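You operate a simulated robot arm through the tools that you are given. There is no shell and no other tool. Be economical: measure what you need, move in short steps, check, and stop when the job is done.

You run a simulated two-armed robot. Do the job below in one go: nothing can be reset, and whatever is moved stays where it is left.

Task
Fetch the salt bag and stand it on the small baking tray. Take the blue pad on the top of the side cabinet and put it away on the top of the flour table. Take the rolled belt from the top of the side cabinet and leave it on the top of the flour table. Fetch the green brush and stand it on the steel parts tray. Put the white and green pad from the top of the steel cart on the low shelf of the right steel shelving. Close the flour bin lid. Take the filling tub from the top of the steel cart and put it on the upper shelf of the left steel shelving. Open the back door of the side cabinet, put the yellow pad on the upper shelf of the side cabinet and shut the door again. Pick up the blue brush from the top of the tools table with one hand, pass it to the other hand and put it on the low shelf of the right steel shelving. Count the lidded boxes on the top of the parts table, then put as many of the dough lumps from the top of the parts table on the right half of the middle shelf of the left steel shelving. Do these in any order. Set down upright: salt bag, rolled belt, green brush, filling tub.

Only the result counts: the job must be done as asked and must still hold three seconds after the hand-in. Knocking over, shifting, dropping, spilling or breaking anything else fails it. A push-on lid holds only when it is set on centred and level and pressed home; a screw cap is set on level and turned clockwise until tight.

Robot
Two 7-joint arms with two-finger parallel grippers on one trunk, on a base that drives. Base frame: it is fixed to the floor where the robot stands at the start and does not move with it; the origin is under the middle of the robot, x ahead of it, y to its left, z up. Readings come in cm, degrees, newtons and seconds.
The left shoulder is at the start at [8, 13.1, 94.7], the right one opposite. With the tool pointing down near the work surface each hand reaches from about 40 to 86 cm from the robot's upright axis, wherever it stands, measured 20 degrees to its own side. Places, roughly: back door of the side cabinet [-10, 70, 70]; blue brush (3x3x12 cm) [260, 220, 80]; blue pad (7x11x3 cm) [20, 80, 110]; dough lump (6x6x5 cm) [270, 0, 90]; dough lump (7x6x5 cm) [290, 50, 90]; filling tub [175, -150, 100]; flour bin lid [280, -170, 110]; green brush (3x3x12 cm) [260, 230, 80]; lidded box (8x8x4 cm) [290, 90, 90]; low shelf of the right steel shelving [460, -80, 60]; right half of the middle shelf of the left steel s [470, 10, 100]; rolled belt [50, 75, 125]; salt bag [450, 0, 150]; small baking tray (22x17x2 cm) [280, 150, 80]; steel parts tray (9x10x2 cm) [470, -120, 100]; top of the flour table [240, -180, 90]; upper shelf of the left steel shelving [470, 40, 140]; upper shelf of the side cabinet (19x78 cm) [14, 78, 62]; white and green pad (6x5x3 cm) [160, -140, 90]; yellow pad (7x9x3 cm) [190, -140, 90]. Payload 1.57 kg a hand.
Tool frame (each hand has its own): the origin (TCP) lies between the finger pads and is the grasp point; the fingertips stand 3 cm ahead of it; z points along the fingers, y is the line along which they close. Largest opening 11 cm; finger width 2.4, thickness 1.2; the body of the gripper, 4.8 by 11.2 cm, starts 7.8 cm behind the TCP.
Orientation is that of the tool frame in the base frame, as a unit quaternion [x, y, z, w]. With the fingers straight down and closing along the base's y, the tool's x points along the base's -x, its y along +y and its z along -z.

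Tools
- The arms move only by the tool play_rows. It takes "left_moves", "right_moves" or both (then of equal length, played together; a hand with none holds still); each is a list of rows, each an object (a shift or turn left out is 0, a gripper value left out holds the last) with "translation": the shift along the tool's x, y, z in mm, a list of three; "dr": the turn, a rotation vector about the tool's x, y, z in degrees, a list of three. In form: [{"translation": [dx, dy, dz], "dr": [wx, wy, wz]}, ...]. A call has 1 to 10 rows; each row shifts and turns the commanded pose from where the row before left it, along the tool's axes as they then stand. "left_gripper" and "right_gripper" are, for a hand that has rows, the gripper command, from -1 (fully open) to 1 (shut), values between in proportion, set as the call begins (left out, the last holds). Each row takes 0.2 s and may step no farther than 5 cm and 8.6 degrees from the row before; otherwise, or with a gripper value out of range, the whole call is refused. A pose out of reach is approached as far as the arm can. The call stops where the force on the tool passes 40 N (or 10 N more than at its start, if that is more) or the arm is blocked; 0.2 s more then pass. The fingers move at their own pace (about 10.8 cm/s each) and stop on an object; they squeeze with about 22 N. The grip force told is the motor's: it shows also when the fingers shut on nothing. Time passes only in rows, and 0.2 s behind the last, so rows that do not move let the fingers close. The reply holds the time, the measured pose of the TCP, the force on the tool along the base axes, the opening and the grip force, in the units named above and with some noise, with the torque about the TCP (base axes, N m) and any sound that the robot's microphone picked up, and new pictures: "pictures" is both (left out), scene, wrist or none (wrist: the cameras of the hands that moved).
- Cameras (640 x 400 px; columns grow to the right, rows downward): "scene" is now at [-7.62, 6.21, 142.59]; the picture's right is [0.69, -0.72, -0.00], its down [-0.37, -0.35, -0.86] and it looks along [0.62, 0.60, -0.51] (base axes); focal length 214 px, centre (320, 200). "left" rides on the left gripper at [7, -1.6, -14.1] in its tool frame; the picture's right is [0.23, 0.97, 0.00], its down [-0.86, 0.20, -0.48] and it looks along [-0.47, 0.11, 0.88] (tool axes); focal length 222 px, centre (320, 200). "right" rides on the right gripper at [7, 1.6, -14.1] in its tool frame; the picture's right is [-0.23, 0.97, 0.00], its down [-0.86, -0.20, -0.48] and it looks along [-0.47, -0.11, 0.88] (tool axes); focal length 222 px, centre (320, 200). There is no depth. A picture from a camera that has moved, and an enlarged one, comes with that camera's place and axes in the base frame and with its lens.
- roll_base(legs): drives the robot by 1 to 6 legs, each [ahead, left, turn to the left] in cm, cm and degrees, along the robot's own axes; the way and the turn of a leg run together, so that a leg with both is an arc; at most 150 cm and 180 degrees a leg. The arms and the cameras ride along, it lands a little off, and it stops where it bumps. It gives what a move gives, and a new picture of the scene camera.
- aim_head(pan, tilt): turns the head with the scene camera to pan (to the left, within 109 degrees either way) and tilt (down, from -29 to 69), counted from straight ahead of the robot. It gives what a move gives, and a new picture of the scene camera.
- zoom(camera, box): a new picture of the part [left, top, right, bottom] of that camera's present view, enlarged. It takes no simulated time.
- sign_off(): hands the job in; it is judged then, once.

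Go step by step. Nothing tells you exact positions but the pictures and the camera data: compare them with the known pose of the tool, close in by small moves and look again before you grip or let go. The budget is 567 turns and 360 pictures, counting those below and the enlarged ones. Unless the task says otherwise, let go and move clear before handing in, and close with one line.

The tools are called as name(argument=value, ...) on one line, values as JSON. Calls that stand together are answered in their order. play_rows: Moves the arms, as the interface text tells. Its arguments: {"type":"object","properties":{"left_moves":{"type":"array","items":{"type":"object","properties":{"translation":{"type":"array","items":{"type":"number"}},"dr":{"type":"array","items":{"type":"number"}}}}},"left_gripper":{"type":"number"},"right_moves":{"type":"array","items":{"type":"object","properties":{"translation":{"type":"array","items":{"type":"number"}},"dr":{"type":"array","items":{"type":"number"}}}}},"right_gripper":{"type":"number"},"pictures":{"type":"string","enum":["both","scene","wrist","none"]}},"required":[]} The other tools are called the same way: roll_base (legs) drives the base; aim_head (pan, tilt) turns the head that bears the scene camera; zoom (camera, box) takes an enlarged picture of a part of a camera's view; sign_off () hands the job in.

At the start:

```text
clock: 0.0
left_ee_pos: [66.76, 23.81, 100.03]
left_tcp_rot: [0.0, 1.0, 0.0, 0.0]
left_ft_force: [0.0, -0.8, 0.7]
left_moment: [-0.02, -0.05, -0.04]
left_finger_gap: 10.99
left_grip_force: 0.1
right_ee_pos: [59.83, -30.11, 99.96]
right_tcp_rot: [0.0, 1.0, 0.0, 0.0]
right_ft_force: [0.4, -0.2, 0.9]
right_moment: [-0.01, 0.01, -0.01]
right_finger_gap: 10.99
right_grip_force: 0.0
robot x, y, heading: [-0.28, 0.27, -0.1]
head pan, tilt: [43.9, 30.6]
```

scene: 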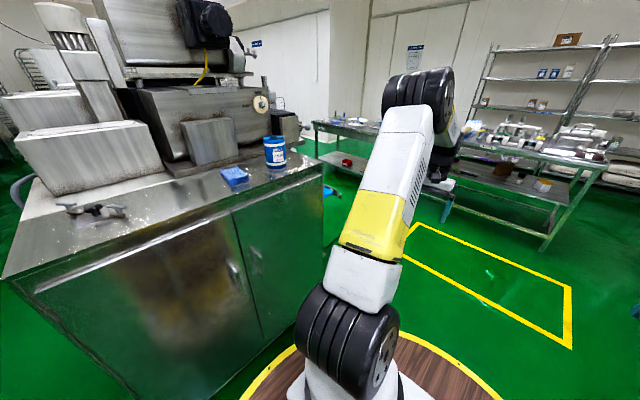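
right: 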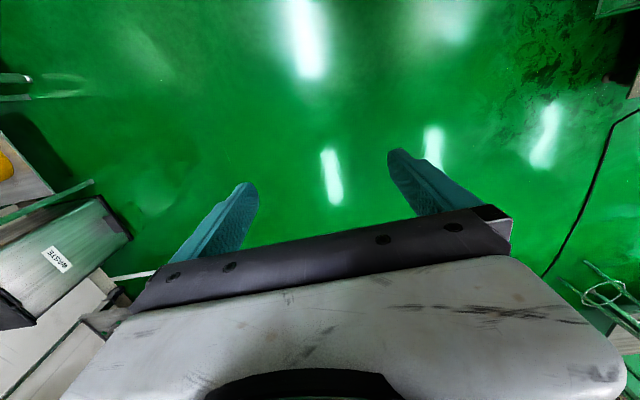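
left: 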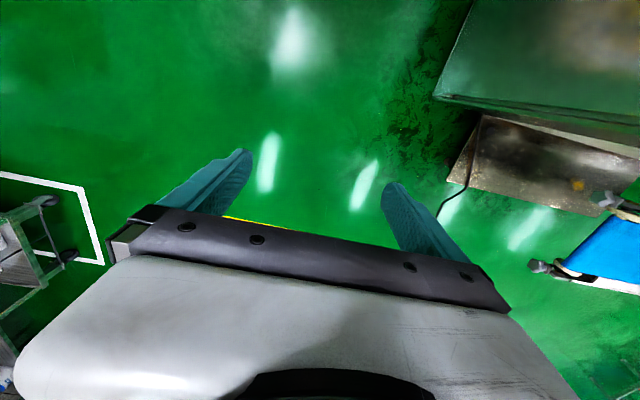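

I see the side cabinet on the left with the blue pad and what is probably the rolled belt or a can on it. I'll look around first to locate everything.

aim_head(pan=80, tilt=35)

aim_head(pan=-40, tilt=15)

aim_head(pan=10, tilt=10)

```text
clock: 1.0
left_ee_pos: [66.78, 23.87, 99.91]
left_tcp_rot: [0.0, 1.0, 0.0, 0.0]
left_ft_force: [-0.4, 0.5, -0.3]
left_moment: [0.01, 0.01, 0.03]
left_finger_gap: 10.99
left_grip_force: 0.0
right_ee_pos: [59.74, -30.1, 99.96]
right_tcp_rot: [0.0, 1.0, 0.001, 0.0]
right_ft_force: [-0.5, -0.3, 0.5]
right_moment: [0.0, -0.01, 0.0]
right_finger_gap: 10.97
right_grip_force: 0.0
robot x, y, heading: [0.07, 0.05, 0.0]
head pan, tilt: [80.0, 35.0]
camera scene: at [-12.58, 8.62, 141.9], right [0.98, -0.17, 0.0], down [-0.1, -0.56, -0.82], along [0.14, 0.81, -0.57], focal length 214 px, centre (320, 200)
```

scene: 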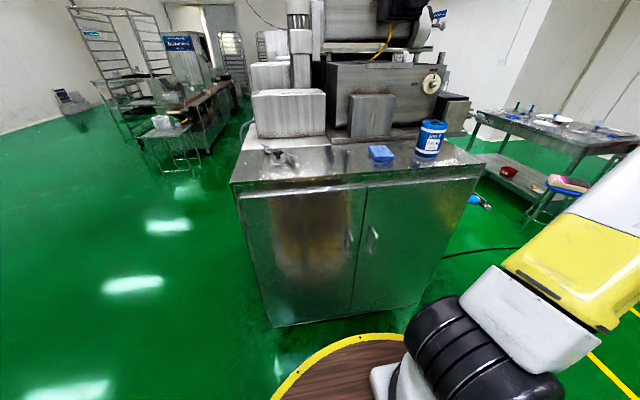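

```text
clock: 3.0
left_ee_pos: [66.8, 23.78, 100.0]
left_tcp_rot: [0.0, 1.0, -0.001, 0.0]
left_ft_force: [-0.3, 0.1, 0.3]
left_moment: [-0.01, 0.0, -0.01]
left_finger_gap: 11.03
left_grip_force: 0.1
right_ee_pos: [59.8, -30.02, 100.1]
right_tcp_rot: [0.0, 1.0, -0.001, 0.0]
right_ft_force: [-0.3, 0.1, 0.9]
right_moment: [-0.01, 0.02, 0.01]
right_finger_gap: 10.98
right_grip_force: 0.0
robot x, y, heading: [0.2, 0.36, -0.2]
head pan, tilt: [-40.0, 15.0]
camera scene: at [-6.96, -6.05, 145.1], right [-0.64, -0.77, 0.0], down [-0.2, 0.17, -0.97], along [0.74, -0.62, -0.26], focal length 214 px, centre (320, 200)
```

scene: 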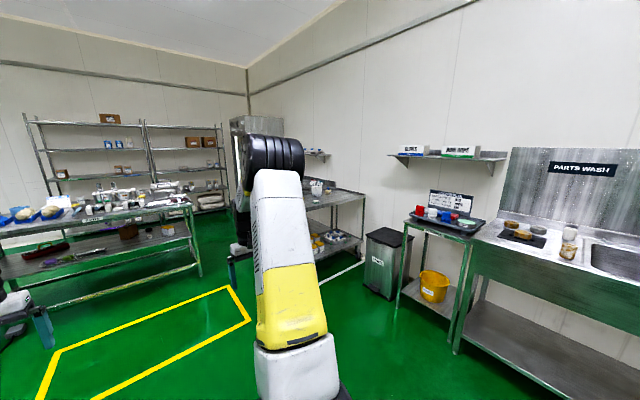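

```text
clock: 4.2
left_ee_pos: [66.76, 23.76, 99.86]
left_tcp_rot: [-0.001, 1.0, -0.001, -0.001]
left_ft_force: [-1.0, 0.8, -0.3]
left_moment: [0.03, 0.0, 0.05]
left_finger_gap: 10.97
left_grip_force: 0.1
right_ee_pos: [59.77, -30.09, 99.99]
right_tcp_rot: [0.0, 1.0, 0.0, 0.0]
right_ft_force: [0.0, -0.3, 0.2]
right_moment: [-0.02, 0.01, 0.01]
right_finger_gap: 11.02
right_grip_force: 0.1
robot x, y, heading: [0.01, 0.34, -0.1]
head pan, tilt: [10.0, 10.0]
camera scene: at [-4.96, 1.56, 145.91], right [0.17, -0.98, 0.0], down [-0.17, -0.03, -0.98], along [0.97, 0.17, -0.17], focal length 214 px, centre (320, 200)
```

scene: 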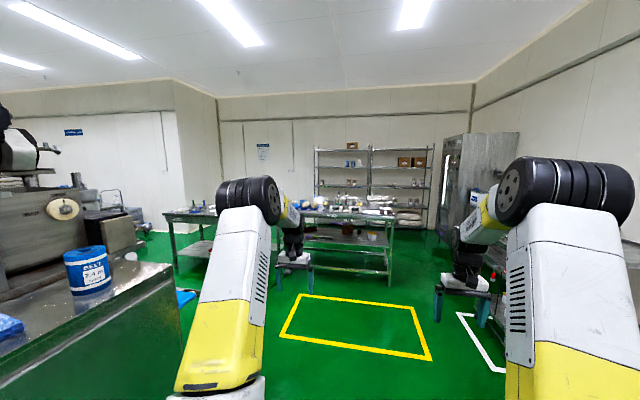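

I'll zoom in on the cabinet with pan 80 and steeper tilt, to see the belt and pad.

aim_head(pan=75, tilt=30)

zoom(camera="scene", box=[220, 60, 540, 260])

```text
clock: 5.6
left_ee_pos: [66.81, 23.86, 99.84]
left_tcp_rot: [0.0, 1.0, 0.0, 0.0]
left_ft_force: [1.3, 0.3, -0.9]
left_moment: [0.02, -0.02, 0.01]
left_finger_gap: 11.01
left_grip_force: 0.1
right_ee_pos: [59.83, -30.12, 99.82]
right_tcp_rot: [0.001, 1.0, 0.0, 0.0]
right_ft_force: [-0.8, -0.5, 0.6]
right_moment: [0.02, 0.01, -0.04]
right_finger_gap: 11.0
right_grip_force: 0.1
robot x, y, heading: [0.07, 0.3, -0.1]
head pan, tilt: [75.0, 30.0]
camera scene: at [-11.77, 8.68, 142.68], right [0.97, -0.26, 0.0], down [-0.13, -0.48, -0.87], along [0.22, 0.84, -0.5], focal length 214 px, centre (320, 200)
```

scene: 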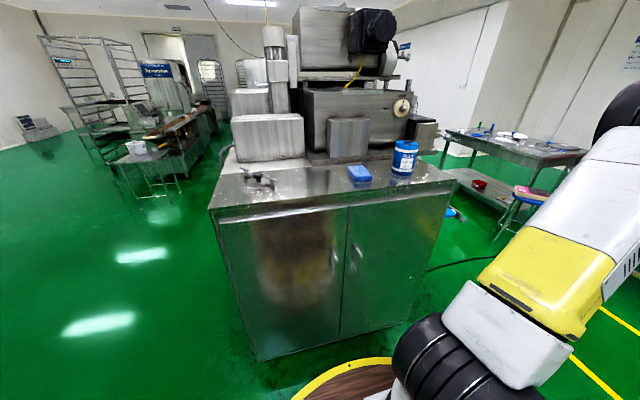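

```text
2.00 times, centred on (380, 160) of scene
camera zoom: at [-11.77, 8.68, 142.68], right [0.97, -0.26, 0.0], down [-0.13, -0.48, -0.87], along [0.22, 0.84, -0.5], focal length 429 px, centre (200, 280)
```

zoom: 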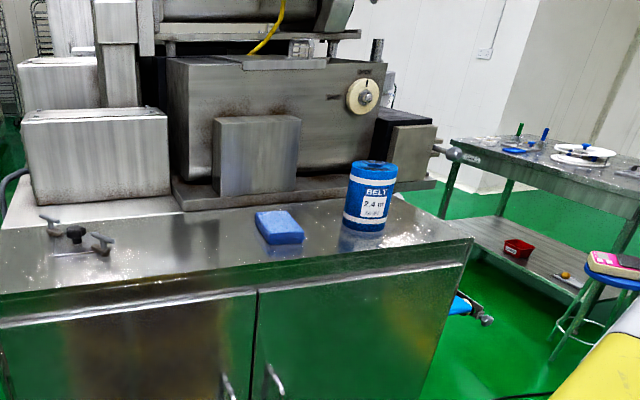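

The blue "BELT" roll stands at about (41, 79) and the blue pad lies at about (23, 80). The cabinet top is near z 108. I'll raise and retract both hands before turning to the cabinet.

play_rows(left_moves=[{"translation": [20, 0, -45]}, {"translation": [20, 0, -45]}, {"translation": [20, 0, -45]}, {"translation": [20, 0, -45]}, {"translation": [20, 0, -45]}, {"translation": [20, 0, -45]}, {"translation": [20, 0, -45]}, {"translation": [10, 0, -45]}], right_moves=[{"translation": [10, 0, -45]}, {"translation": [10, 0, -45]}, {"translation": [10, 0, -45]}, {"translation": [10, 0, -45]}, {"translation": [10, 0, -45]}, {"translation": [10, 0, -45]}, {"translation": [10, 0, -45]}, {"translation": [10, 0, -45]}], pictures="none")

```text
clock: 7.4
left_ee_pos: [51.8, 23.79, 135.9]
left_tcp_rot: [0.001, 1.0, 0.0, 0.0]
left_ft_force: [0.5, 0.4, 0.5]
left_moment: [-0.01, -0.02, 0.02]
left_finger_gap: 11.0
left_grip_force: 0.1
right_ee_pos: [51.86, -30.01, 136.02]
right_tcp_rot: [0.0, 1.0, 0.0, 0.0]
right_ft_force: [-0.3, 0.3, 0.4]
right_moment: [-0.02, 0.02, -0.01]
right_finger_gap: 10.98
right_grip_force: 0.1
robot x, y, heading: [0.16, 0.23, 0.0]
head pan, tilt: [75.0, 30.0]
```

roll_base(legs=[[32, 0, 0], [0, 0, 90]])

aim_head(pan=0, tilt=35)

```text
clock: 13.4
left_ee_pos: [7.11, 51.16, 135.79]
left_tcp_rot: [0.716, -0.698, 0.0, -0.001]
left_ft_force: [0.3, 1.4, 0.1]
left_moment: [-0.03, -0.01, 0.0]
left_finger_gap: 11.02
left_grip_force: 0.1
right_ee_pos: [60.93, 52.55, 136.09]
right_tcp_rot: [0.716, -0.698, 0.0, 0.0]
right_ft_force: [-0.2, 0.1, 0.5]
right_moment: [0.01, -0.02, 0.01]
right_finger_gap: 11.01
right_grip_force: 0.1
robot x, y, heading: [32.56, 0.18, 91.5]
head pan, tilt: [75.0, 30.0]
camera scene: at [23.66, -11.94, 142.68], right [0.23, 0.97, 0.0], down [0.49, -0.12, -0.87], along [-0.84, 0.2, -0.5], focal length 214 px, centre (320, 200)
```

scene: 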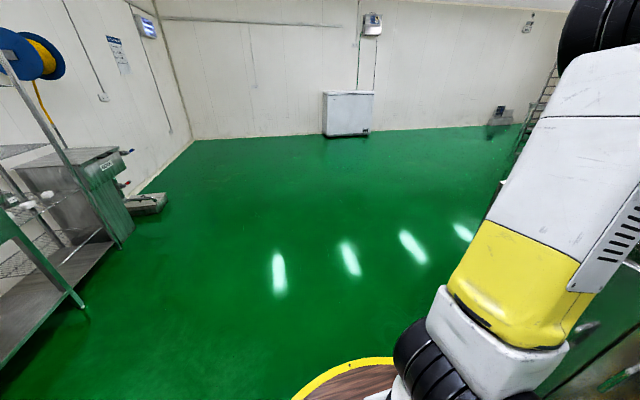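

```text
clock: 14.9
left_ee_pos: [7.16, 51.08, 135.71]
left_tcp_rot: [0.716, -0.699, 0.0, 0.0]
left_ft_force: [-1.0, 0.3, 0.6]
left_moment: [0.02, -0.01, 0.0]
left_finger_gap: 10.99
left_grip_force: 0.1
right_ee_pos: [61.05, 52.62, 136.03]
right_tcp_rot: [0.716, -0.698, 0.0, 0.0]
right_ft_force: [0.2, 0.0, 0.6]
right_moment: [0.01, 0.0, 0.0]
right_finger_gap: 11.0
right_grip_force: 0.0
robot x, y, heading: [32.51, -0.01, 91.2]
head pan, tilt: [0.0, 35.0]
camera scene: at [32.22, -5.26, 141.9], right [1.0, 0.03, 0.0], down [0.01, -0.57, -0.82], along [-0.02, 0.82, -0.57], focal length 214 px, centre (320, 200)
```

scene: 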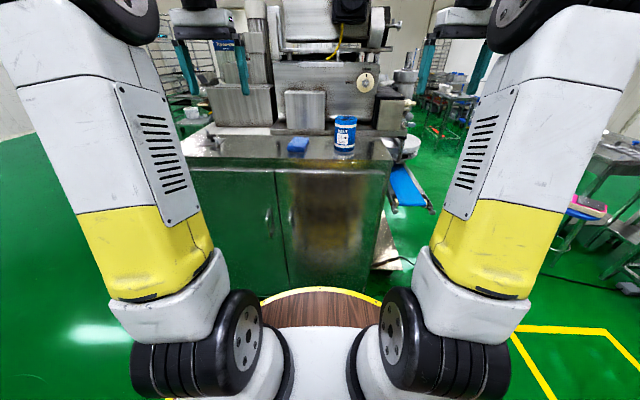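

Triangulated: pad at about (21.5, 77, 111), belt at about (40, 78, 115). I'll drive 10 cm closer and hover the left hand over the pad.

roll_base(legs=[[10, 0, 0]])

play_rows(left_moves=[{"translation": [-30, -30, 0]}, {"translation": [-30, -30, 0]}, {"translation": [-30, -30, 0]}, {"translation": [-30, -30, 0]}, {"translation": [-30, -30, 0]}], pictures="both")

```text
clock: 16.0
left_ee_pos: [6.9, 61.13, 135.85]
left_tcp_rot: [0.716, -0.698, 0.0, 0.0]
left_ft_force: [0.2, -0.6, 0.1]
left_moment: [0.0, 0.0, 0.03]
left_finger_gap: 11.0
left_grip_force: 0.0
right_ee_pos: [60.71, 62.5, 135.96]
right_tcp_rot: [0.715, -0.699, 0.0, 0.0]
right_ft_force: [-0.4, -0.4, 0.1]
right_moment: [0.03, -0.01, 0.03]
right_finger_gap: 10.98
right_grip_force: 0.0
robot x, y, heading: [31.9, 10.09, 91.4]
head pan, tilt: [0.0, 35.0]
camera scene: at [31.97, 4.76, 141.9], right [1.0, 0.02, 0.0], down [0.01, -0.57, -0.82], along [-0.02, 0.82, -0.57], focal length 214 px, centre (320, 200)
```

scene: 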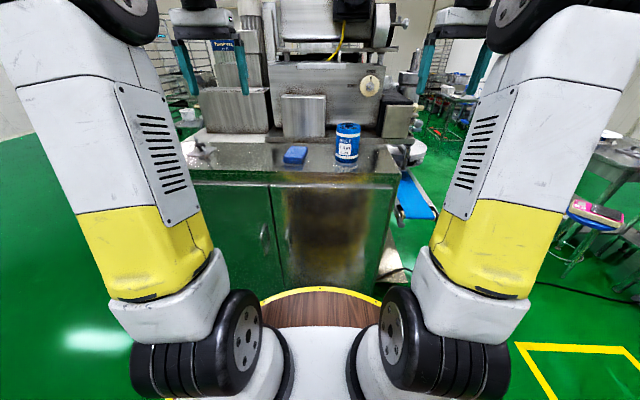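

```text
clock: 17.2
left_ee_pos: [17.5, 70.47, 136.22]
left_tcp_rot: [0.716, -0.698, -0.007, -0.007]
left_ft_force: [0.0, 0.3, -0.2]
left_moment: [-0.03, -0.1, 0.0]
left_finger_gap: 11.01
left_grip_force: 0.0
left hand out of reach, approached as far as the arm can: row 4, 5
right_ee_pos: [60.79, 62.59, 135.93]
right_tcp_rot: [0.717, -0.697, 0.0, 0.0]
right_ft_force: [-0.5, 1.0, 0.4]
right_moment: [0.01, -0.04, 0.01]
right_finger_gap: 11.01
right_grip_force: 0.0
robot x, y, heading: [31.69, 9.9, 91.7]
head pan, tilt: [0.0, 35.0]
camera scene: at [31.9, 4.8, 141.9], right [1.0, 0.03, 0.0], down [0.01, -0.57, -0.82], along [-0.02, 0.82, -0.57], focal length 214 px, centre (320, 200)
camera left: at [19.36, 63.12, 150.1], right [-0.97, -0.25, -0.01], down [-0.22, 0.84, 0.5], along [-0.12, 0.48, -0.87], focal length 222 px, centre (320, 200)
```

scene: 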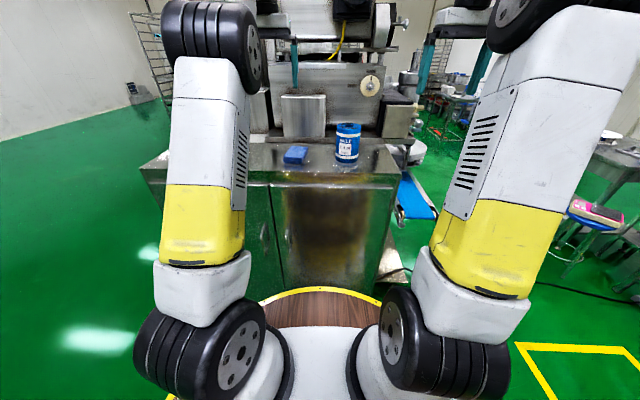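
left: 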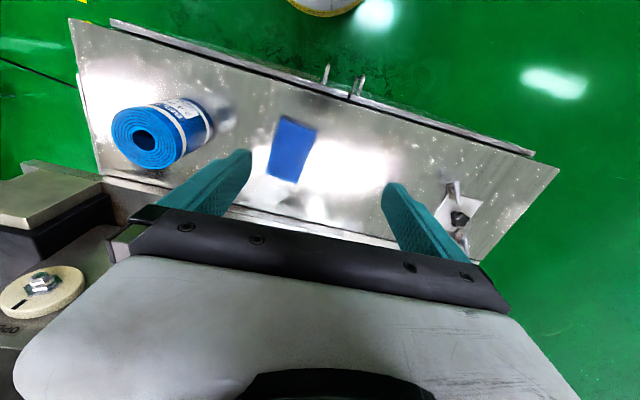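

The pad's long side lies along y, so the fingers closing along x suit it. I'll lower the left hand, which should also bring it within reach.

play_rows(left_moves=[{"translation": [0, 0, 40]}, {"translation": [0, 0, 40]}, {"translation": [0, 0, 40]}, {"translation": [0, 0, 40]}, {"translation": [0, 0, 30]}], pictures="wrist")

```text
clock: 18.4
left_ee_pos: [17.8, 70.38, 117.05]
left_tcp_rot: [0.715, -0.699, 0.0, 0.001]
left_ft_force: [0.7, 1.0, -0.8]
left_moment: [0.03, -0.02, -0.02]
left_finger_gap: 10.99
left_grip_force: 0.1
right_ee_pos: [60.77, 62.55, 135.97]
right_tcp_rot: [0.716, -0.698, -0.001, 0.0]
right_ft_force: [-0.8, 1.1, 0.4]
right_moment: [0.02, -0.02, 0.0]
right_finger_gap: 11.02
right_grip_force: 0.0
robot x, y, heading: [32.17, 10.11, 91.4]
head pan, tilt: [0.0, 35.0]
camera left: at [19.57, 63.41, 131.09], right [-0.97, -0.25, 0.0], down [-0.22, 0.85, 0.48], along [-0.12, 0.46, -0.88], focal length 222 px, centre (320, 200)
```

left: 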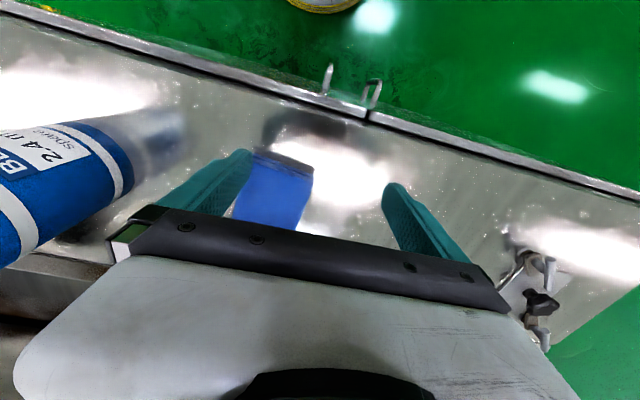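

play_rows(left_moves=[{"translation": [-20, -20, 0]}, {"translation": [-20, -17, 0]}, {"translation": [-17, 0, 0]}], pictures="wrist")

```text
clock: 19.2
left_ee_pos: [21.36, 76.26, 117.01]
left_tcp_rot: [0.716, -0.698, 0.0, 0.0]
left_ft_force: [0.1, 0.1, -0.7]
left_moment: [0.02, 0.02, -0.02]
left_finger_gap: 11.0
left_grip_force: 0.1
right_ee_pos: [60.61, 62.62, 135.93]
right_tcp_rot: [0.716, -0.698, 0.0, 0.0]
right_ft_force: [0.4, -0.1, 0.2]
right_moment: [-0.02, -0.04, -0.01]
right_finger_gap: 11.02
right_grip_force: 0.0
robot x, y, heading: [32.16, 10.0, 91.7]
head pan, tilt: [0.0, 35.0]
camera left: at [23.09, 69.21, 131.16], right [-0.97, -0.25, 0.0], down [-0.22, 0.85, 0.48], along [-0.12, 0.46, -0.88], focal length 222 px, centre (320, 200)
```

left: 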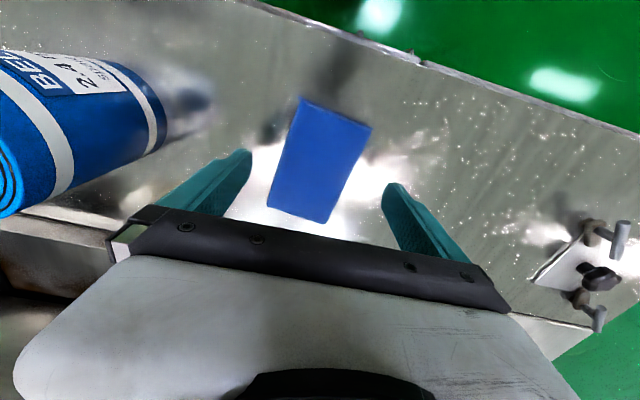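

play_rows(left_moves=[{"translation": [5, -3, 10], "dr": [0, 0, 8.3]}, {"translation": [0, 0, 20]}, {"translation": [0, 0, 8]}], pictures="wrist")

```text
clock: 20.0
left_ee_pos: [21.74, 75.73, 113.46]
left_tcp_rot: [-0.664, 0.748, 0.0, 0.0]
left_ft_force: [0.3, 0.6, 1.0]
left_moment: [0.02, -0.03, 0.03]
left_finger_gap: 11.0
left_grip_force: 0.0
right_ee_pos: [60.77, 62.56, 135.94]
right_tcp_rot: [0.716, -0.699, 0.0, 0.0]
right_ft_force: [0.4, 0.3, 0.4]
right_moment: [-0.02, 0.02, 0.02]
right_finger_gap: 11.0
right_grip_force: 0.1
robot x, y, heading: [32.14, 9.75, 91.2]
head pan, tilt: [0.0, 35.0]
camera left: at [22.41, 68.55, 127.39], right [-0.99, -0.11, 0.0], down [-0.1, 0.87, 0.48], along [-0.05, 0.48, -0.88], focal length 222 px, centre (320, 200)
```

left: 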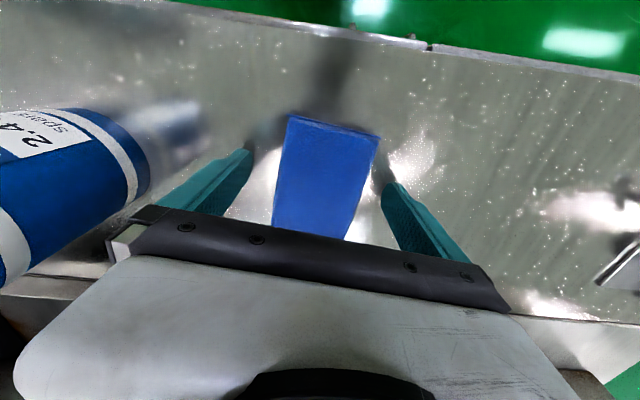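

play_rows(left_moves=[{"translation": [0, 0, 6]}, {"translation": [0, 0, 6]}], pictures="none")

```text
clock: 20.6
left_ee_pos: [21.68, 75.76, 112.99]
left_tcp_rot: [-0.664, 0.747, 0.004, 0.004]
left_ft_force: [-0.9, -6.4, 8.2]
left_moment: [-0.24, 0.4, 0.4]
left_finger_gap: 10.9
left_grip_force: 0.0
right_ee_pos: [60.71, 62.54, 136.01]
right_tcp_rot: [0.716, -0.698, -0.001, -0.001]
right_ft_force: [0.3, -0.6, 1.0]
right_moment: [0.01, -0.01, -0.06]
right_finger_gap: 11.01
right_grip_force: 0.1
robot x, y, heading: [32.04, 9.88, 91.6]
head pan, tilt: [0.0, 35.0]
stopped in row 2 (left hand): the force on the tool passed its limit at 48 N (the readings are from after the stop); the commanded pose is now the measured one
```

Contact is at TCP z ≈ 113, so the surface is at z ≈ 110. I'll back off a touch and close on the pad.

play_rows(left_moves=[{"translation": [0, 0, -4]}, {}, {}, {}], left_gripper=1, pictures="wrist")

```text
clock: 21.6
left_ee_pos: [21.72, 75.96, 113.29]
left_tcp_rot: [-0.663, 0.748, 0.003, 0.004]
left_ft_force: [-0.5, 0.2, -0.6]
left_moment: [-0.02, 0.0, -0.03]
left_finger_gap: 6.68
left_grip_force: 22.2
right_ee_pos: [60.81, 62.73, 136.03]
right_tcp_rot: [0.716, -0.698, 0.0, 0.0]
right_ft_force: [0.2, 0.9, -0.1]
right_moment: [0.01, 0.03, -0.02]
right_finger_gap: 10.99
right_grip_force: 0.2
robot x, y, heading: [32.14, 9.82, 91.6]
head pan, tilt: [0.0, 35.0]
camera left: at [22.35, 68.5, 127.27], right [-0.99, -0.11, 0.0], down [-0.1, 0.87, 0.49], along [-0.05, 0.49, -0.87], focal length 222 px, centre (320, 200)
```

left: 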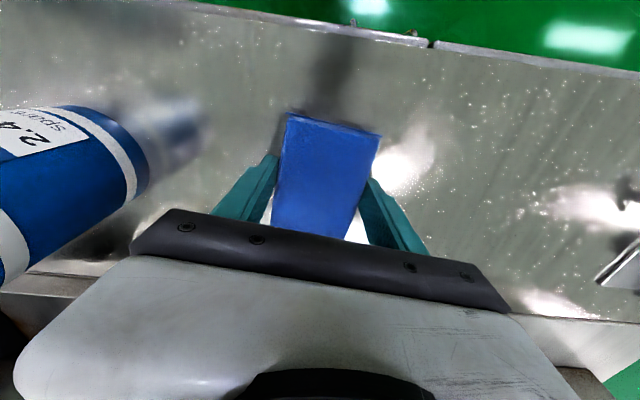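

play_rows(left_moves=[{"translation": [0, 0, -40]}, {"translation": [0, 0, -40]}, {"translation": [0, 0, -40]}, {"translation": [0, 0, -40]}, {"translation": [40, 20, -20]}, {"translation": [40, 25, 0], "dr": [0, 0, -8.3]}, {"translation": [40, 25, 0]}, {"translation": [40, 25, 0]}, {"translation": [40, 25, 0]}], pictures="scene")

```text
clock: 23.6
left_ee_pos: [9.07, 56.07, 130.92]
left_tcp_rot: [0.716, -0.699, -0.003, -0.003]
left_ft_force: [0.7, -0.2, -0.6]
left_moment: [-0.06, 0.03, 0.0]
left_finger_gap: 0.0
left_grip_force: 21.5
right_ee_pos: [60.73, 62.49, 135.84]
right_tcp_rot: [0.715, -0.699, 0.0, 0.001]
right_ft_force: [0.0, 0.4, -0.3]
right_moment: [-0.04, -0.01, 0.01]
right_finger_gap: 10.99
right_grip_force: 0.0
robot x, y, heading: [31.69, 10.03, 91.3]
head pan, tilt: [0.0, 35.0]
camera scene: at [31.99, 4.82, 141.9], right [1.0, 0.02, 0.0], down [0.01, -0.57, -0.82], along [-0.02, 0.82, -0.57], focal length 214 px, centre (320, 200)
```

scene: 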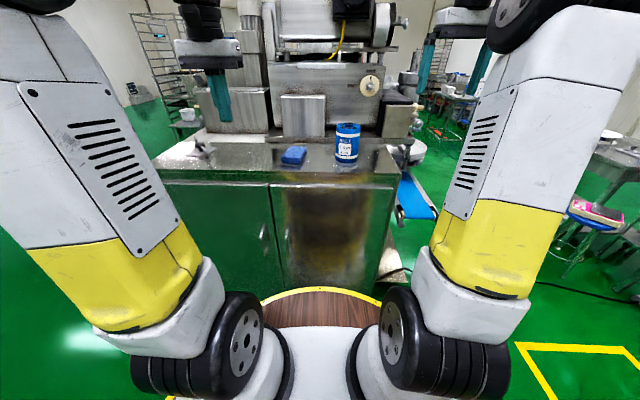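

The pad slipped out during the lift and is back at about its old spot. I'll open, go back over it and look closely.

play_rows(left_moves=[{"translation": [-40, -25, 0]}, {"translation": [-40, -25, 0]}, {"translation": [-40, -25, 0]}, {"translation": [-40, -25, 40], "dr": [0, 0, 0]}, {"translation": [-20, -20, 40], "dr": [0, 0, 8.3]}, {"translation": [0, 0, 40]}], left_gripper=-1, pictures="wrist")

zoom(camera="scene", box=[220, 80, 420, 205])

```text
refused: row 4 steps farther than a row can; nothing moved
```

```text
3.20 times, centred on (320, 142) of scene
camera zoom: at [31.99, 4.82, 141.9], right [1.0, 0.02, 0.0], down [0.01, -0.57, -0.82], along [-0.02, 0.82, -0.57], focal length 686 px, centre (320, 384)
```

zoom: 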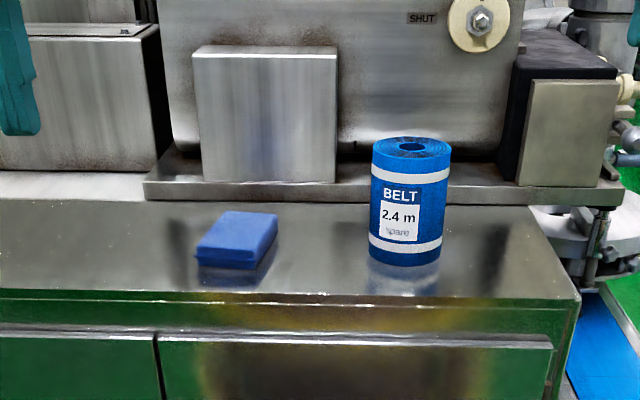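

play_rows(left_moves=[{"translation": [-40, -25, 0]}, {"translation": [-40, -25, 0]}, {"translation": [-40, -25, 0]}, {"translation": [-30, -25, 20]}, {"translation": [-20, -20, 40], "dr": [0, 0, 8.3]}, {"translation": [-10, 0, 40]}], left_gripper=-1, pictures="wrist")

```text
clock: 25.0
left_ee_pos: [20.64, 74.51, 121.3]
left_tcp_rot: [-0.663, 0.748, 0.004, 0.005]
left_ft_force: [-0.3, 0.3, 0.4]
left_moment: [-0.02, 0.01, -0.01]
left_finger_gap: 11.0
left_grip_force: 0.1
right_ee_pos: [60.76, 62.52, 136.0]
right_tcp_rot: [0.716, -0.698, 0.0, 0.0]
right_ft_force: [0.3, -0.2, -0.1]
right_moment: [0.0, 0.05, 0.0]
right_finger_gap: 10.97
right_grip_force: 0.1
robot x, y, heading: [32.25, 9.88, 91.3]
head pan, tilt: [0.0, 35.0]
camera left: at [21.44, 67.16, 135.33], right [-0.99, -0.11, 0.0], down [-0.1, 0.87, 0.49], along [-0.05, 0.49, -0.87], focal length 222 px, centre (320, 200)
```

left: 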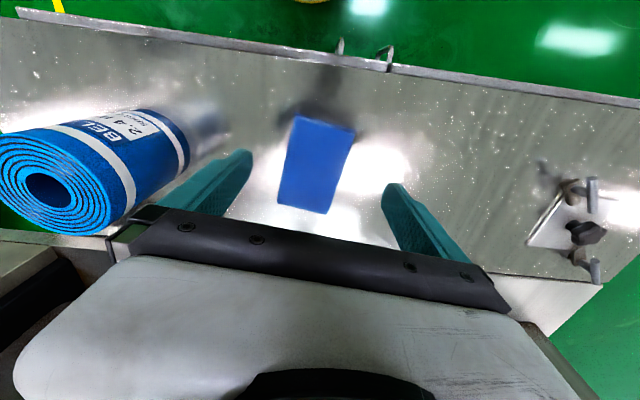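

play_rows(left_moves=[{"translation": [-12, -4, 40]}, {"translation": [0, 0, 36]}, {"translation": [0, 0, 5]}, {"translation": [0, 0, 5]}, {"translation": [0, 0, 5]}, {"translation": [0, 0, 5]}], pictures="wrist")

zoom(camera="scene", box=[220, 80, 420, 205])

```text
clock: 26.2
left_ee_pos: [21.24, 75.68, 113.04]
left_tcp_rot: [-0.664, 0.748, 0.008, 0.008]
left_ft_force: [0.6, -4.0, 4.6]
left_moment: [-0.13, 0.27, 0.26]
left_finger_gap: 10.95
left_grip_force: 0.1
right_ee_pos: [60.64, 62.54, 136.07]
right_tcp_rot: [0.715, -0.699, 0.0, 0.0]
right_ft_force: [-0.3, 0.4, -0.9]
right_moment: [0.07, -0.02, 0.02]
right_finger_gap: 11.04
right_grip_force: 0.0
robot x, y, heading: [31.83, 10.0, 91.5]
head pan, tilt: [0.0, 35.0]
stopped in row 5 (left hand): the force on the tool passed its limit at 47 N (the readings are from after the stop); the commanded pose is now the measured one
camera left: at [21.94, 68.24, 126.93], right [-0.99, -0.11, -0.01], down [-0.1, 0.86, 0.5], along [-0.05, 0.49, -0.87], focal length 222 px, centre (320, 200)
```

left: 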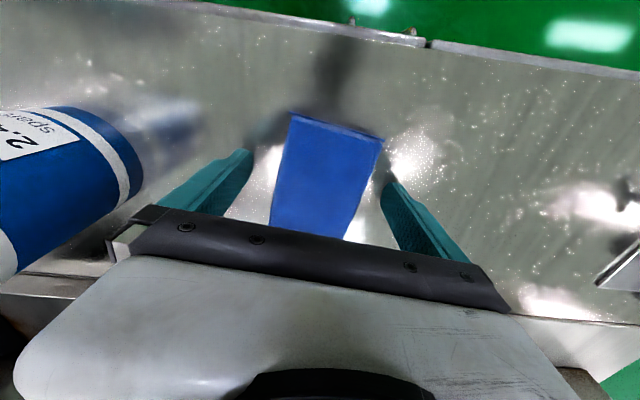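

```text
3.20 times, centred on (320, 142) of scene
camera zoom: at [31.98, 4.73, 141.9], right [1.0, 0.03, 0.0], down [0.01, -0.57, -0.82], along [-0.02, 0.82, -0.57], focal length 686 px, centre (320, 384)
```

zoom: 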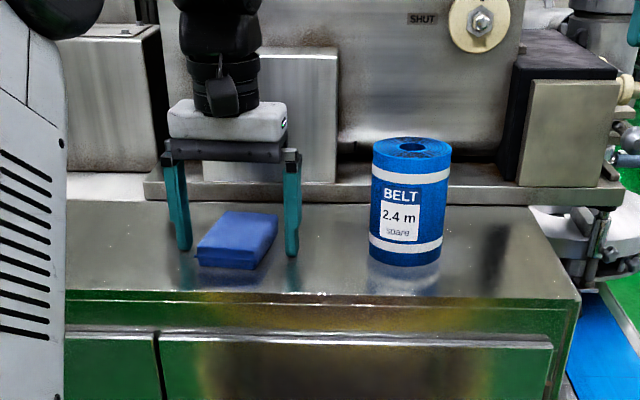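

The fingertips really do touch the top, so the surface is at z ≈ 110. I'll close and lift slowly this time.

play_rows(left_moves=[{"translation": [0, 0, -1]}, {}, {}, {}, {}, {}], left_gripper=1, pictures="none")

play_rows(left_moves=[{"translation": [0, 0, -3]}, {"translation": [0, 0, -6]}, {"translation": [0, 0, -10]}, {"translation": [0, 0, -10]}], pictures="wrist")

zoom(camera="scene", box=[220, 80, 420, 205])

```text
clock: 27.6
left_ee_pos: [21.26, 75.93, 113.02]
left_tcp_rot: [-0.663, 0.749, 0.007, 0.007]
left_ft_force: [-0.2, -0.5, -0.2]
left_moment: [0.02, -0.03, 0.03]
left_finger_gap: 6.76
left_grip_force: 21.8
right_ee_pos: [60.82, 62.59, 136.02]
right_tcp_rot: [0.716, -0.699, -0.001, 0.0]
right_ft_force: [-0.5, 1.2, 0.2]
right_moment: [0.01, 0.0, -0.01]
right_finger_gap: 11.0
right_grip_force: 0.2
robot x, y, heading: [32.09, 10.17, 91.8]
head pan, tilt: [0.0, 35.0]
```

```text
clock: 28.6
left_ee_pos: [21.24, 75.79, 115.74]
left_tcp_rot: [-0.663, 0.748, 0.007, 0.008]
left_ft_force: [0.6, 1.2, -1.4]
left_moment: [0.02, 0.01, 0.02]
left_finger_gap: 6.77
left_grip_force: 22.1
right_ee_pos: [60.73, 62.61, 135.84]
right_tcp_rot: [0.716, -0.698, 0.0, 0.0]
right_ft_force: [-0.5, -0.1, 0.7]
right_moment: [0.02, 0.01, -0.02]
right_finger_gap: 10.96
right_grip_force: 0.0
robot x, y, heading: [32.05, 10.0, 91.3]
head pan, tilt: [0.0, 35.0]
camera left: at [21.9, 68.24, 129.84], right [-0.99, -0.11, -0.01], down [-0.1, 0.86, 0.5], along [-0.05, 0.49, -0.87], focal length 222 px, centre (320, 200)
```

left: 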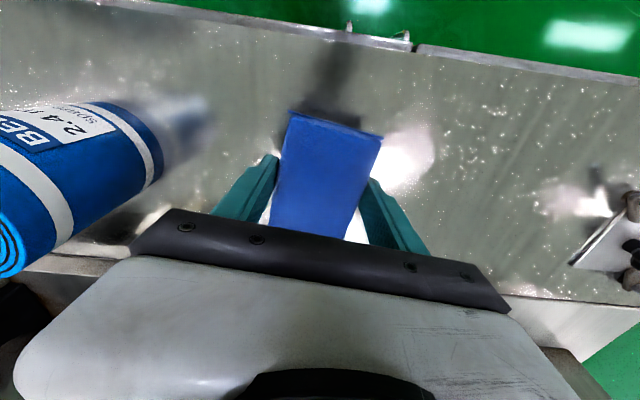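

```text
3.20 times, centred on (320, 142) of scene
camera zoom: at [31.97, 4.79, 141.9], right [1.0, 0.03, 0.0], down [0.01, -0.57, -0.82], along [-0.02, 0.82, -0.57], focal length 686 px, centre (320, 384)
```

zoom: 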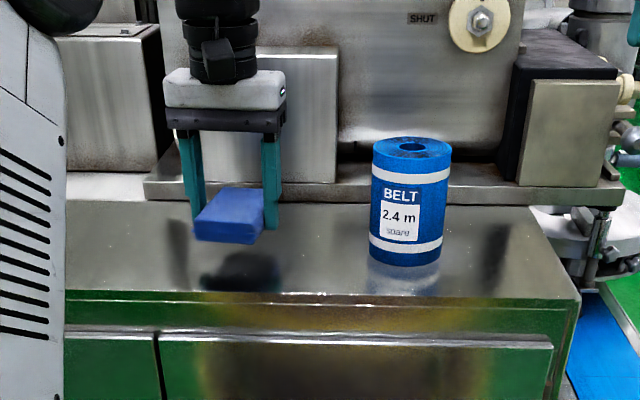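

The pad is up this time. I'll carry it away gently.

play_rows(left_moves=[{"translation": [0, 0, -14]}, {"translation": [0, 0, -18]}, {"translation": [0, 0, -18]}, {"translation": [0, 0, -18]}, {"translation": [10, 5, -18]}, {"translation": [18, 10, -15], "dr": [0, 0, -3]}, {"translation": [22, 14, -10], "dr": [0, 0, -3]}, {"translation": [24, 16, 0], "dr": [0, 0, -3]}, {"translation": [24, 16, 0]}, {"translation": [24, 16, 0]}], pictures="none")

play_rows(left_moves=[{"translation": [24, 16, 0]}, {"translation": [24, 16, 0]}, {"translation": [20, 10, 0]}, {"translation": [10, 0, 0]}], pictures="scene")

```text
clock: 30.8
left_ee_pos: [13.19, 63.5, 126.74]
left_tcp_rot: [0.72, -0.694, -0.006, -0.009]
left_ft_force: [0.5, 1.2, -0.5]
left_moment: [0.0, 0.02, 0.0]
left_finger_gap: 6.74
left_grip_force: 22.3
right_ee_pos: [60.86, 62.59, 136.01]
right_tcp_rot: [0.716, -0.698, 0.0, 0.0]
right_ft_force: [-0.3, 0.5, -0.4]
right_moment: [-0.03, 0.04, -0.01]
right_finger_gap: 10.98
right_grip_force: 0.1
robot x, y, heading: [31.92, 9.93, 91.1]
head pan, tilt: [0.0, 35.0]
```

```text
clock: 31.8
left_ee_pos: [9.32, 55.58, 126.63]
left_tcp_rot: [0.72, -0.694, -0.006, -0.008]
left_ft_force: [0.3, 0.6, -0.3]
left_moment: [-0.01, 0.0, 0.02]
left_finger_gap: 6.73
left_grip_force: 22.1
right_ee_pos: [60.73, 62.47, 135.94]
right_tcp_rot: [0.716, -0.698, 0.0, 0.0]
right_ft_force: [0.8, -0.1, 0.2]
right_moment: [0.01, -0.02, 0.0]
right_finger_gap: 10.98
right_grip_force: 0.2
robot x, y, heading: [31.8, 9.87, 91.6]
head pan, tilt: [0.0, 35.0]
camera scene: at [31.97, 4.78, 141.9], right [1.0, 0.03, 0.0], down [0.01, -0.57, -0.82], along [-0.02, 0.82, -0.57], focal length 214 px, centre (320, 200)
```

scene: 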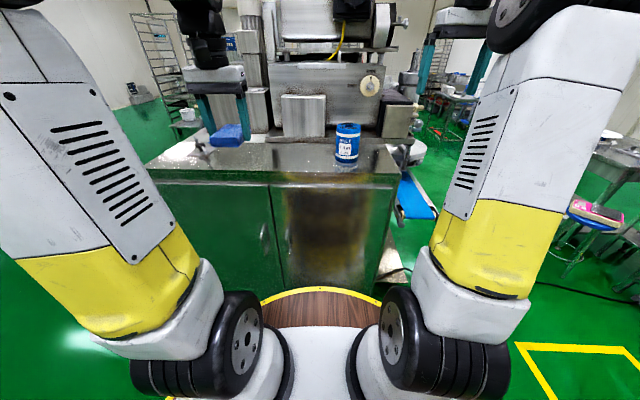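

Now the belt with the right hand. I'll drive 7 cm closer for reach at height, then hover over it.

roll_base(legs=[[7, 0, 0]])

play_rows(right_moves=[{"translation": [0, 40, 0]}, {"translation": [0, 40, 0]}, {"translation": [-10, 40, 0]}, {"translation": [-30, 40, 0]}, {"translation": [-30, 40, -5]}, {"translation": [0, 10, 0]}], pictures="wrist")

```text
clock: 32.8
left_ee_pos: [9.08, 62.5, 126.6]
left_tcp_rot: [0.72, -0.694, -0.006, -0.009]
left_ft_force: [0.2, -0.7, -0.5]
left_moment: [0.0, -0.03, 0.0]
left_finger_gap: 6.72
left_grip_force: 22.1
right_ee_pos: [60.5, 69.57, 135.99]
right_tcp_rot: [0.716, -0.698, 0.0, 0.0]
right_ft_force: [0.0, -0.3, -0.9]
right_moment: [0.02, -0.01, 0.01]
right_finger_gap: 10.99
right_grip_force: 0.0
robot x, y, heading: [31.77, 16.84, 91.2]
head pan, tilt: [0.0, 35.0]
camera scene: at [31.8, 11.75, 141.9], right [1.0, 0.03, 0.0], down [0.01, -0.57, -0.82], along [-0.02, 0.82, -0.57], focal length 214 px, centre (320, 200)
```

scene: 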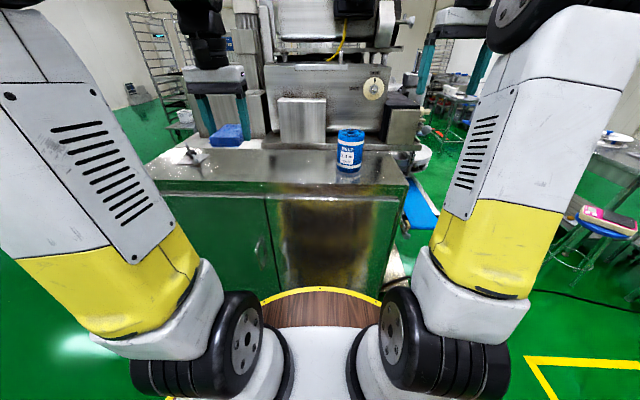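

```text
refused: row 5 steps farther than a row can; nothing moved
```

play_rows(right_moves=[{"translation": [0, 40, 0]}, {"translation": [0, 40, 0]}, {"translation": [-10, 40, 0]}, {"translation": [-30, 35, 0]}, {"translation": [-25, 35, 0]}, {"translation": [0, 15, 0]}], pictures="wrist")

```text
clock: 34.2
left_ee_pos: [9.1, 62.62, 126.76]
left_tcp_rot: [0.72, -0.694, -0.006, -0.009]
left_ft_force: [0.3, 0.3, -1.8]
left_moment: [-0.01, 0.01, 0.01]
left_finger_gap: 6.72
left_grip_force: 21.6
right_ee_pos: [39.88, 75.6, 135.86]
right_tcp_rot: [0.717, -0.698, 0.0, 0.001]
right_ft_force: [0.4, -0.1, 1.1]
right_moment: [0.04, 0.04, 0.01]
right_finger_gap: 10.98
right_grip_force: 0.0
robot x, y, heading: [31.78, 17.09, 91.4]
head pan, tilt: [0.0, 35.0]
camera right: at [38.32, 68.66, 150.07], right [-0.98, 0.2, 0.0], down [0.18, 0.86, 0.48], along [0.1, 0.47, -0.88], focal length 222 px, centre (320, 200)
```

right: 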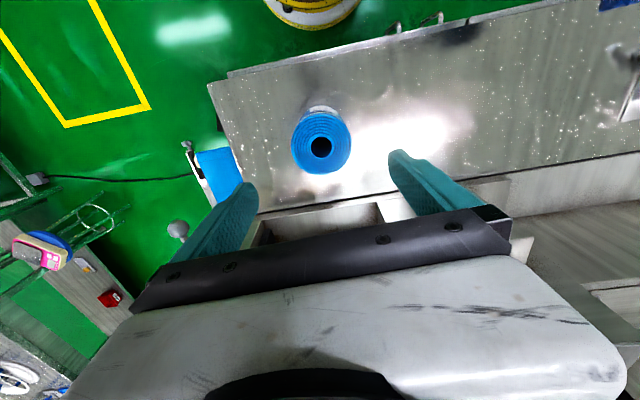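

play_rows(right_moves=[{"translation": [-7, 0, 40]}, {"translation": [0, 0, 40]}, {"translation": [0, 0, 40]}, {"translation": [0, 0, 40]}, {"translation": [0, 0, 32]}], pictures="wrist")

```text
clock: 35.4
left_ee_pos: [9.21, 62.58, 126.51]
left_tcp_rot: [0.72, -0.694, -0.007, -0.008]
left_ft_force: [0.0, -0.4, -0.4]
left_moment: [0.0, 0.0, 0.01]
left_finger_gap: 6.74
left_grip_force: 22.7
right_ee_pos: [40.06, 76.15, 116.83]
right_tcp_rot: [0.716, -0.698, 0.0, 0.0]
right_ft_force: [-0.2, -0.8, -0.7]
right_moment: [0.01, 0.0, 0.0]
right_finger_gap: 11.0
right_grip_force: 0.1
robot x, y, heading: [31.68, 16.79, 91.5]
head pan, tilt: [0.0, 35.0]
camera right: at [38.42, 69.18, 130.93], right [-0.98, 0.2, 0.0], down [0.18, 0.86, 0.48], along [0.1, 0.47, -0.88], focal length 222 px, centre (320, 200)
```

right: 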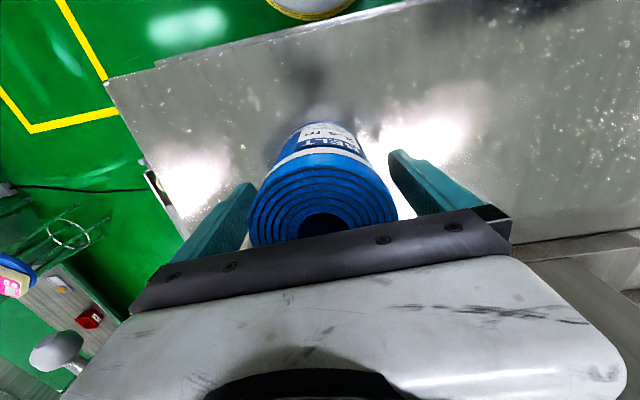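

Well centred. I'll grip and lift gently.

play_rows(right_moves=[{}, {}, {}, {}], right_gripper=1, pictures="none")

play_rows(right_moves=[{"translation": [0, 0, -6]}, {"translation": [0, 0, -12]}, {"translation": [0, 0, -18]}, {"translation": [0, 0, -20]}, {"translation": [0, 0, -20]}, {"translation": [0, 0, -20]}, {"translation": [10, -10, -20]}, {"translation": [20, -20, -10]}, {"translation": [20, -20, 0]}, {"translation": [20, -20, 0]}], pictures="none")

play_rows(right_moves=[{"translation": [20, -20, 0]}, {"translation": [20, -20, 0]}, {"translation": [20, -20, 0]}, {"translation": [20, -10, 0]}], pictures="scene")

```text
clock: 36.4
left_ee_pos: [9.13, 62.54, 126.61]
left_tcp_rot: [0.72, -0.694, -0.006, -0.009]
left_ft_force: [-0.6, -0.9, 0.0]
left_moment: [0.02, 0.01, 0.0]
left_finger_gap: 6.69
left_grip_force: 21.7
right_ee_pos: [39.9, 76.14, 116.77]
right_tcp_rot: [0.716, -0.698, 0.0, 0.001]
right_ft_force: [1.6, 0.4, -0.3]
right_moment: [-0.01, 0.0, -0.02]
right_finger_gap: 7.91
right_grip_force: 22.1
robot x, y, heading: [31.72, 17.03, 91.3]
head pan, tilt: [0.0, 35.0]
```

```text
clock: 38.6
left_ee_pos: [9.03, 62.57, 126.58]
left_tcp_rot: [0.72, -0.694, -0.006, -0.009]
left_ft_force: [-0.4, 0.5, -0.6]
left_moment: [-0.04, 0.01, 0.01]
left_finger_gap: 6.71
left_grip_force: 22.1
right_ee_pos: [46.98, 69.36, 129.49]
right_tcp_rot: [0.715, -0.699, 0.0, 0.0]
right_ft_force: [-1.0, -0.2, -4.6]
right_moment: [-0.03, 0.01, -0.04]
right_finger_gap: 7.91
right_grip_force: 22.1
robot x, y, heading: [31.58, 17.09, 91.6]
head pan, tilt: [0.0, 35.0]
```

```text
clock: 39.6
left_ee_pos: [9.1, 62.59, 126.55]
left_tcp_rot: [0.72, -0.694, -0.006, -0.009]
left_ft_force: [0.5, 0.4, -1.3]
left_moment: [-0.08, -0.01, -0.01]
left_finger_gap: 6.7
left_grip_force: 22.3
right_ee_pos: [54.21, 61.63, 129.36]
right_tcp_rot: [0.716, -0.698, -0.001, 0.0]
right_ft_force: [-0.8, 0.2, -4.6]
right_moment: [-0.04, 0.0, 0.0]
right_finger_gap: 7.94
right_grip_force: 21.9
robot x, y, heading: [31.97, 16.88, 91.5]
head pan, tilt: [0.0, 35.0]
camera scene: at [31.79, 11.8, 141.9], right [1.0, 0.03, 0.0], down [0.01, -0.57, -0.82], along [-0.02, 0.82, -0.57], focal length 214 px, centre (320, 200)
```

scene: 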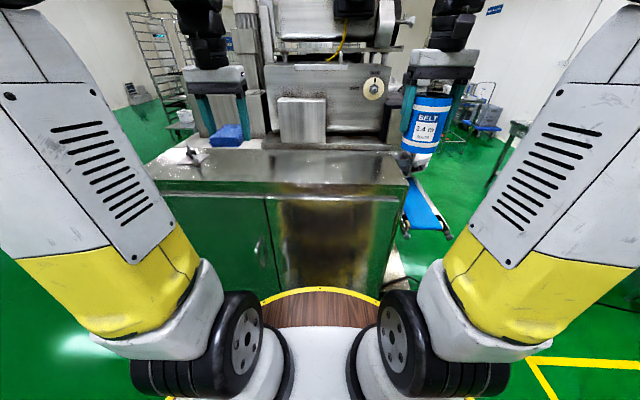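

Both items are held. I'll back off and turn toward the cart and the flour table, then look.

roll_base(legs=[[-20, 0, 0], [0, 0, -130]])

aim_head(pan=0, tilt=15)

```text
clock: 46.6
left_ee_pos: [81.78, -14.6, 126.59]
left_tcp_rot: [0.324, 0.946, -0.006, 0.009]
left_ft_force: [0.1, 0.3, -1.0]
left_moment: [-0.01, -0.02, -0.03]
left_finger_gap: 6.71
left_grip_force: 22.4
right_ee_pos: [52.17, -48.69, 129.3]
right_tcp_rot: [0.331, 0.944, 0.0, 0.0]
right_ft_force: [-0.2, 0.5, -4.3]
right_moment: [0.04, 0.02, 0.03]
right_finger_gap: 7.93
right_grip_force: 21.8
robot x, y, heading: [32.35, -2.62, -38.5]
head pan, tilt: [0.0, 35.0]
camera scene: at [28.13, 0.4, 141.9], right [-0.62, -0.78, 0.0], down [-0.45, 0.36, -0.82], along [0.64, -0.51, -0.57], focal length 214 px, centre (320, 200)
```

scene: 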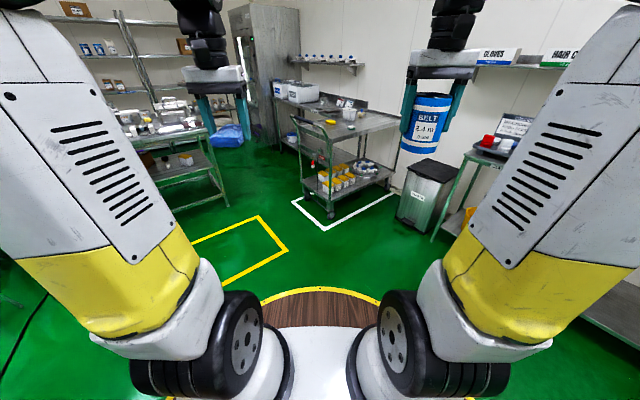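

```text
clock: 47.4
left_ee_pos: [81.63, -14.61, 126.57]
left_tcp_rot: [0.324, 0.946, -0.005, 0.01]
left_ft_force: [-0.1, 0.7, -1.1]
left_moment: [-0.02, -0.01, -0.02]
left_finger_gap: 6.7
left_grip_force: 22.1
right_ee_pos: [52.21, -48.6, 129.44]
right_tcp_rot: [0.33, 0.944, 0.0, 0.0]
right_ft_force: [0.2, -0.3, -3.7]
right_moment: [0.04, 0.03, 0.0]
right_finger_gap: 7.93
right_grip_force: 21.9
robot x, y, heading: [32.21, -2.61, -38.8]
head pan, tilt: [0.0, 15.0]
camera scene: at [28.55, 0.06, 145.09], right [-0.62, -0.78, 0.0], down [-0.2, 0.16, -0.97], along [0.75, -0.6, -0.26], focal length 214 px, centre (320, 200)
```

scene: 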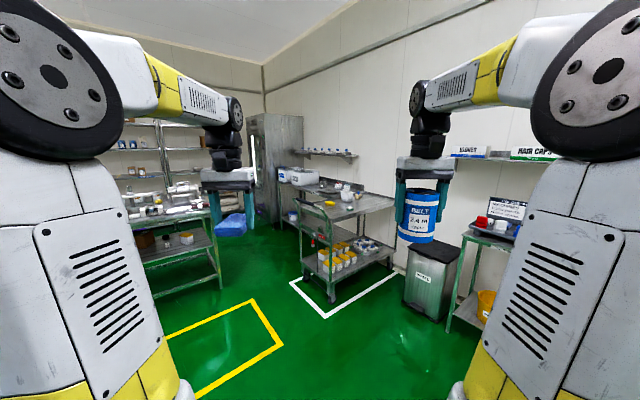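

zoom(camera="scene", box=[250, 130, 410, 290])

```text
2.50 times, centred on (330, 210) of scene
camera zoom: at [28.55, 0.06, 145.09], right [-0.62, -0.78, 0.0], down [-0.2, 0.16, -0.97], along [0.75, -0.6, -0.26], focal length 536 px, centre (295, 175)
```

zoom: 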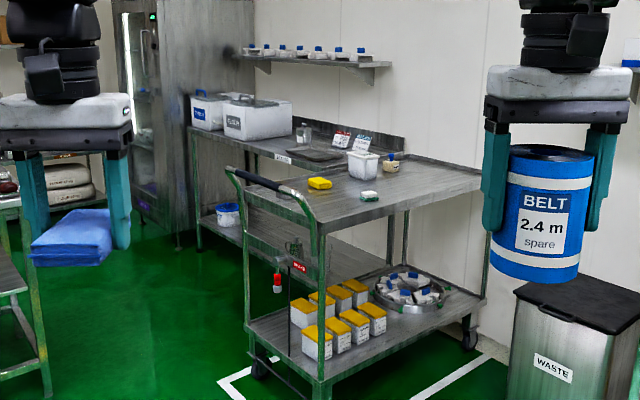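

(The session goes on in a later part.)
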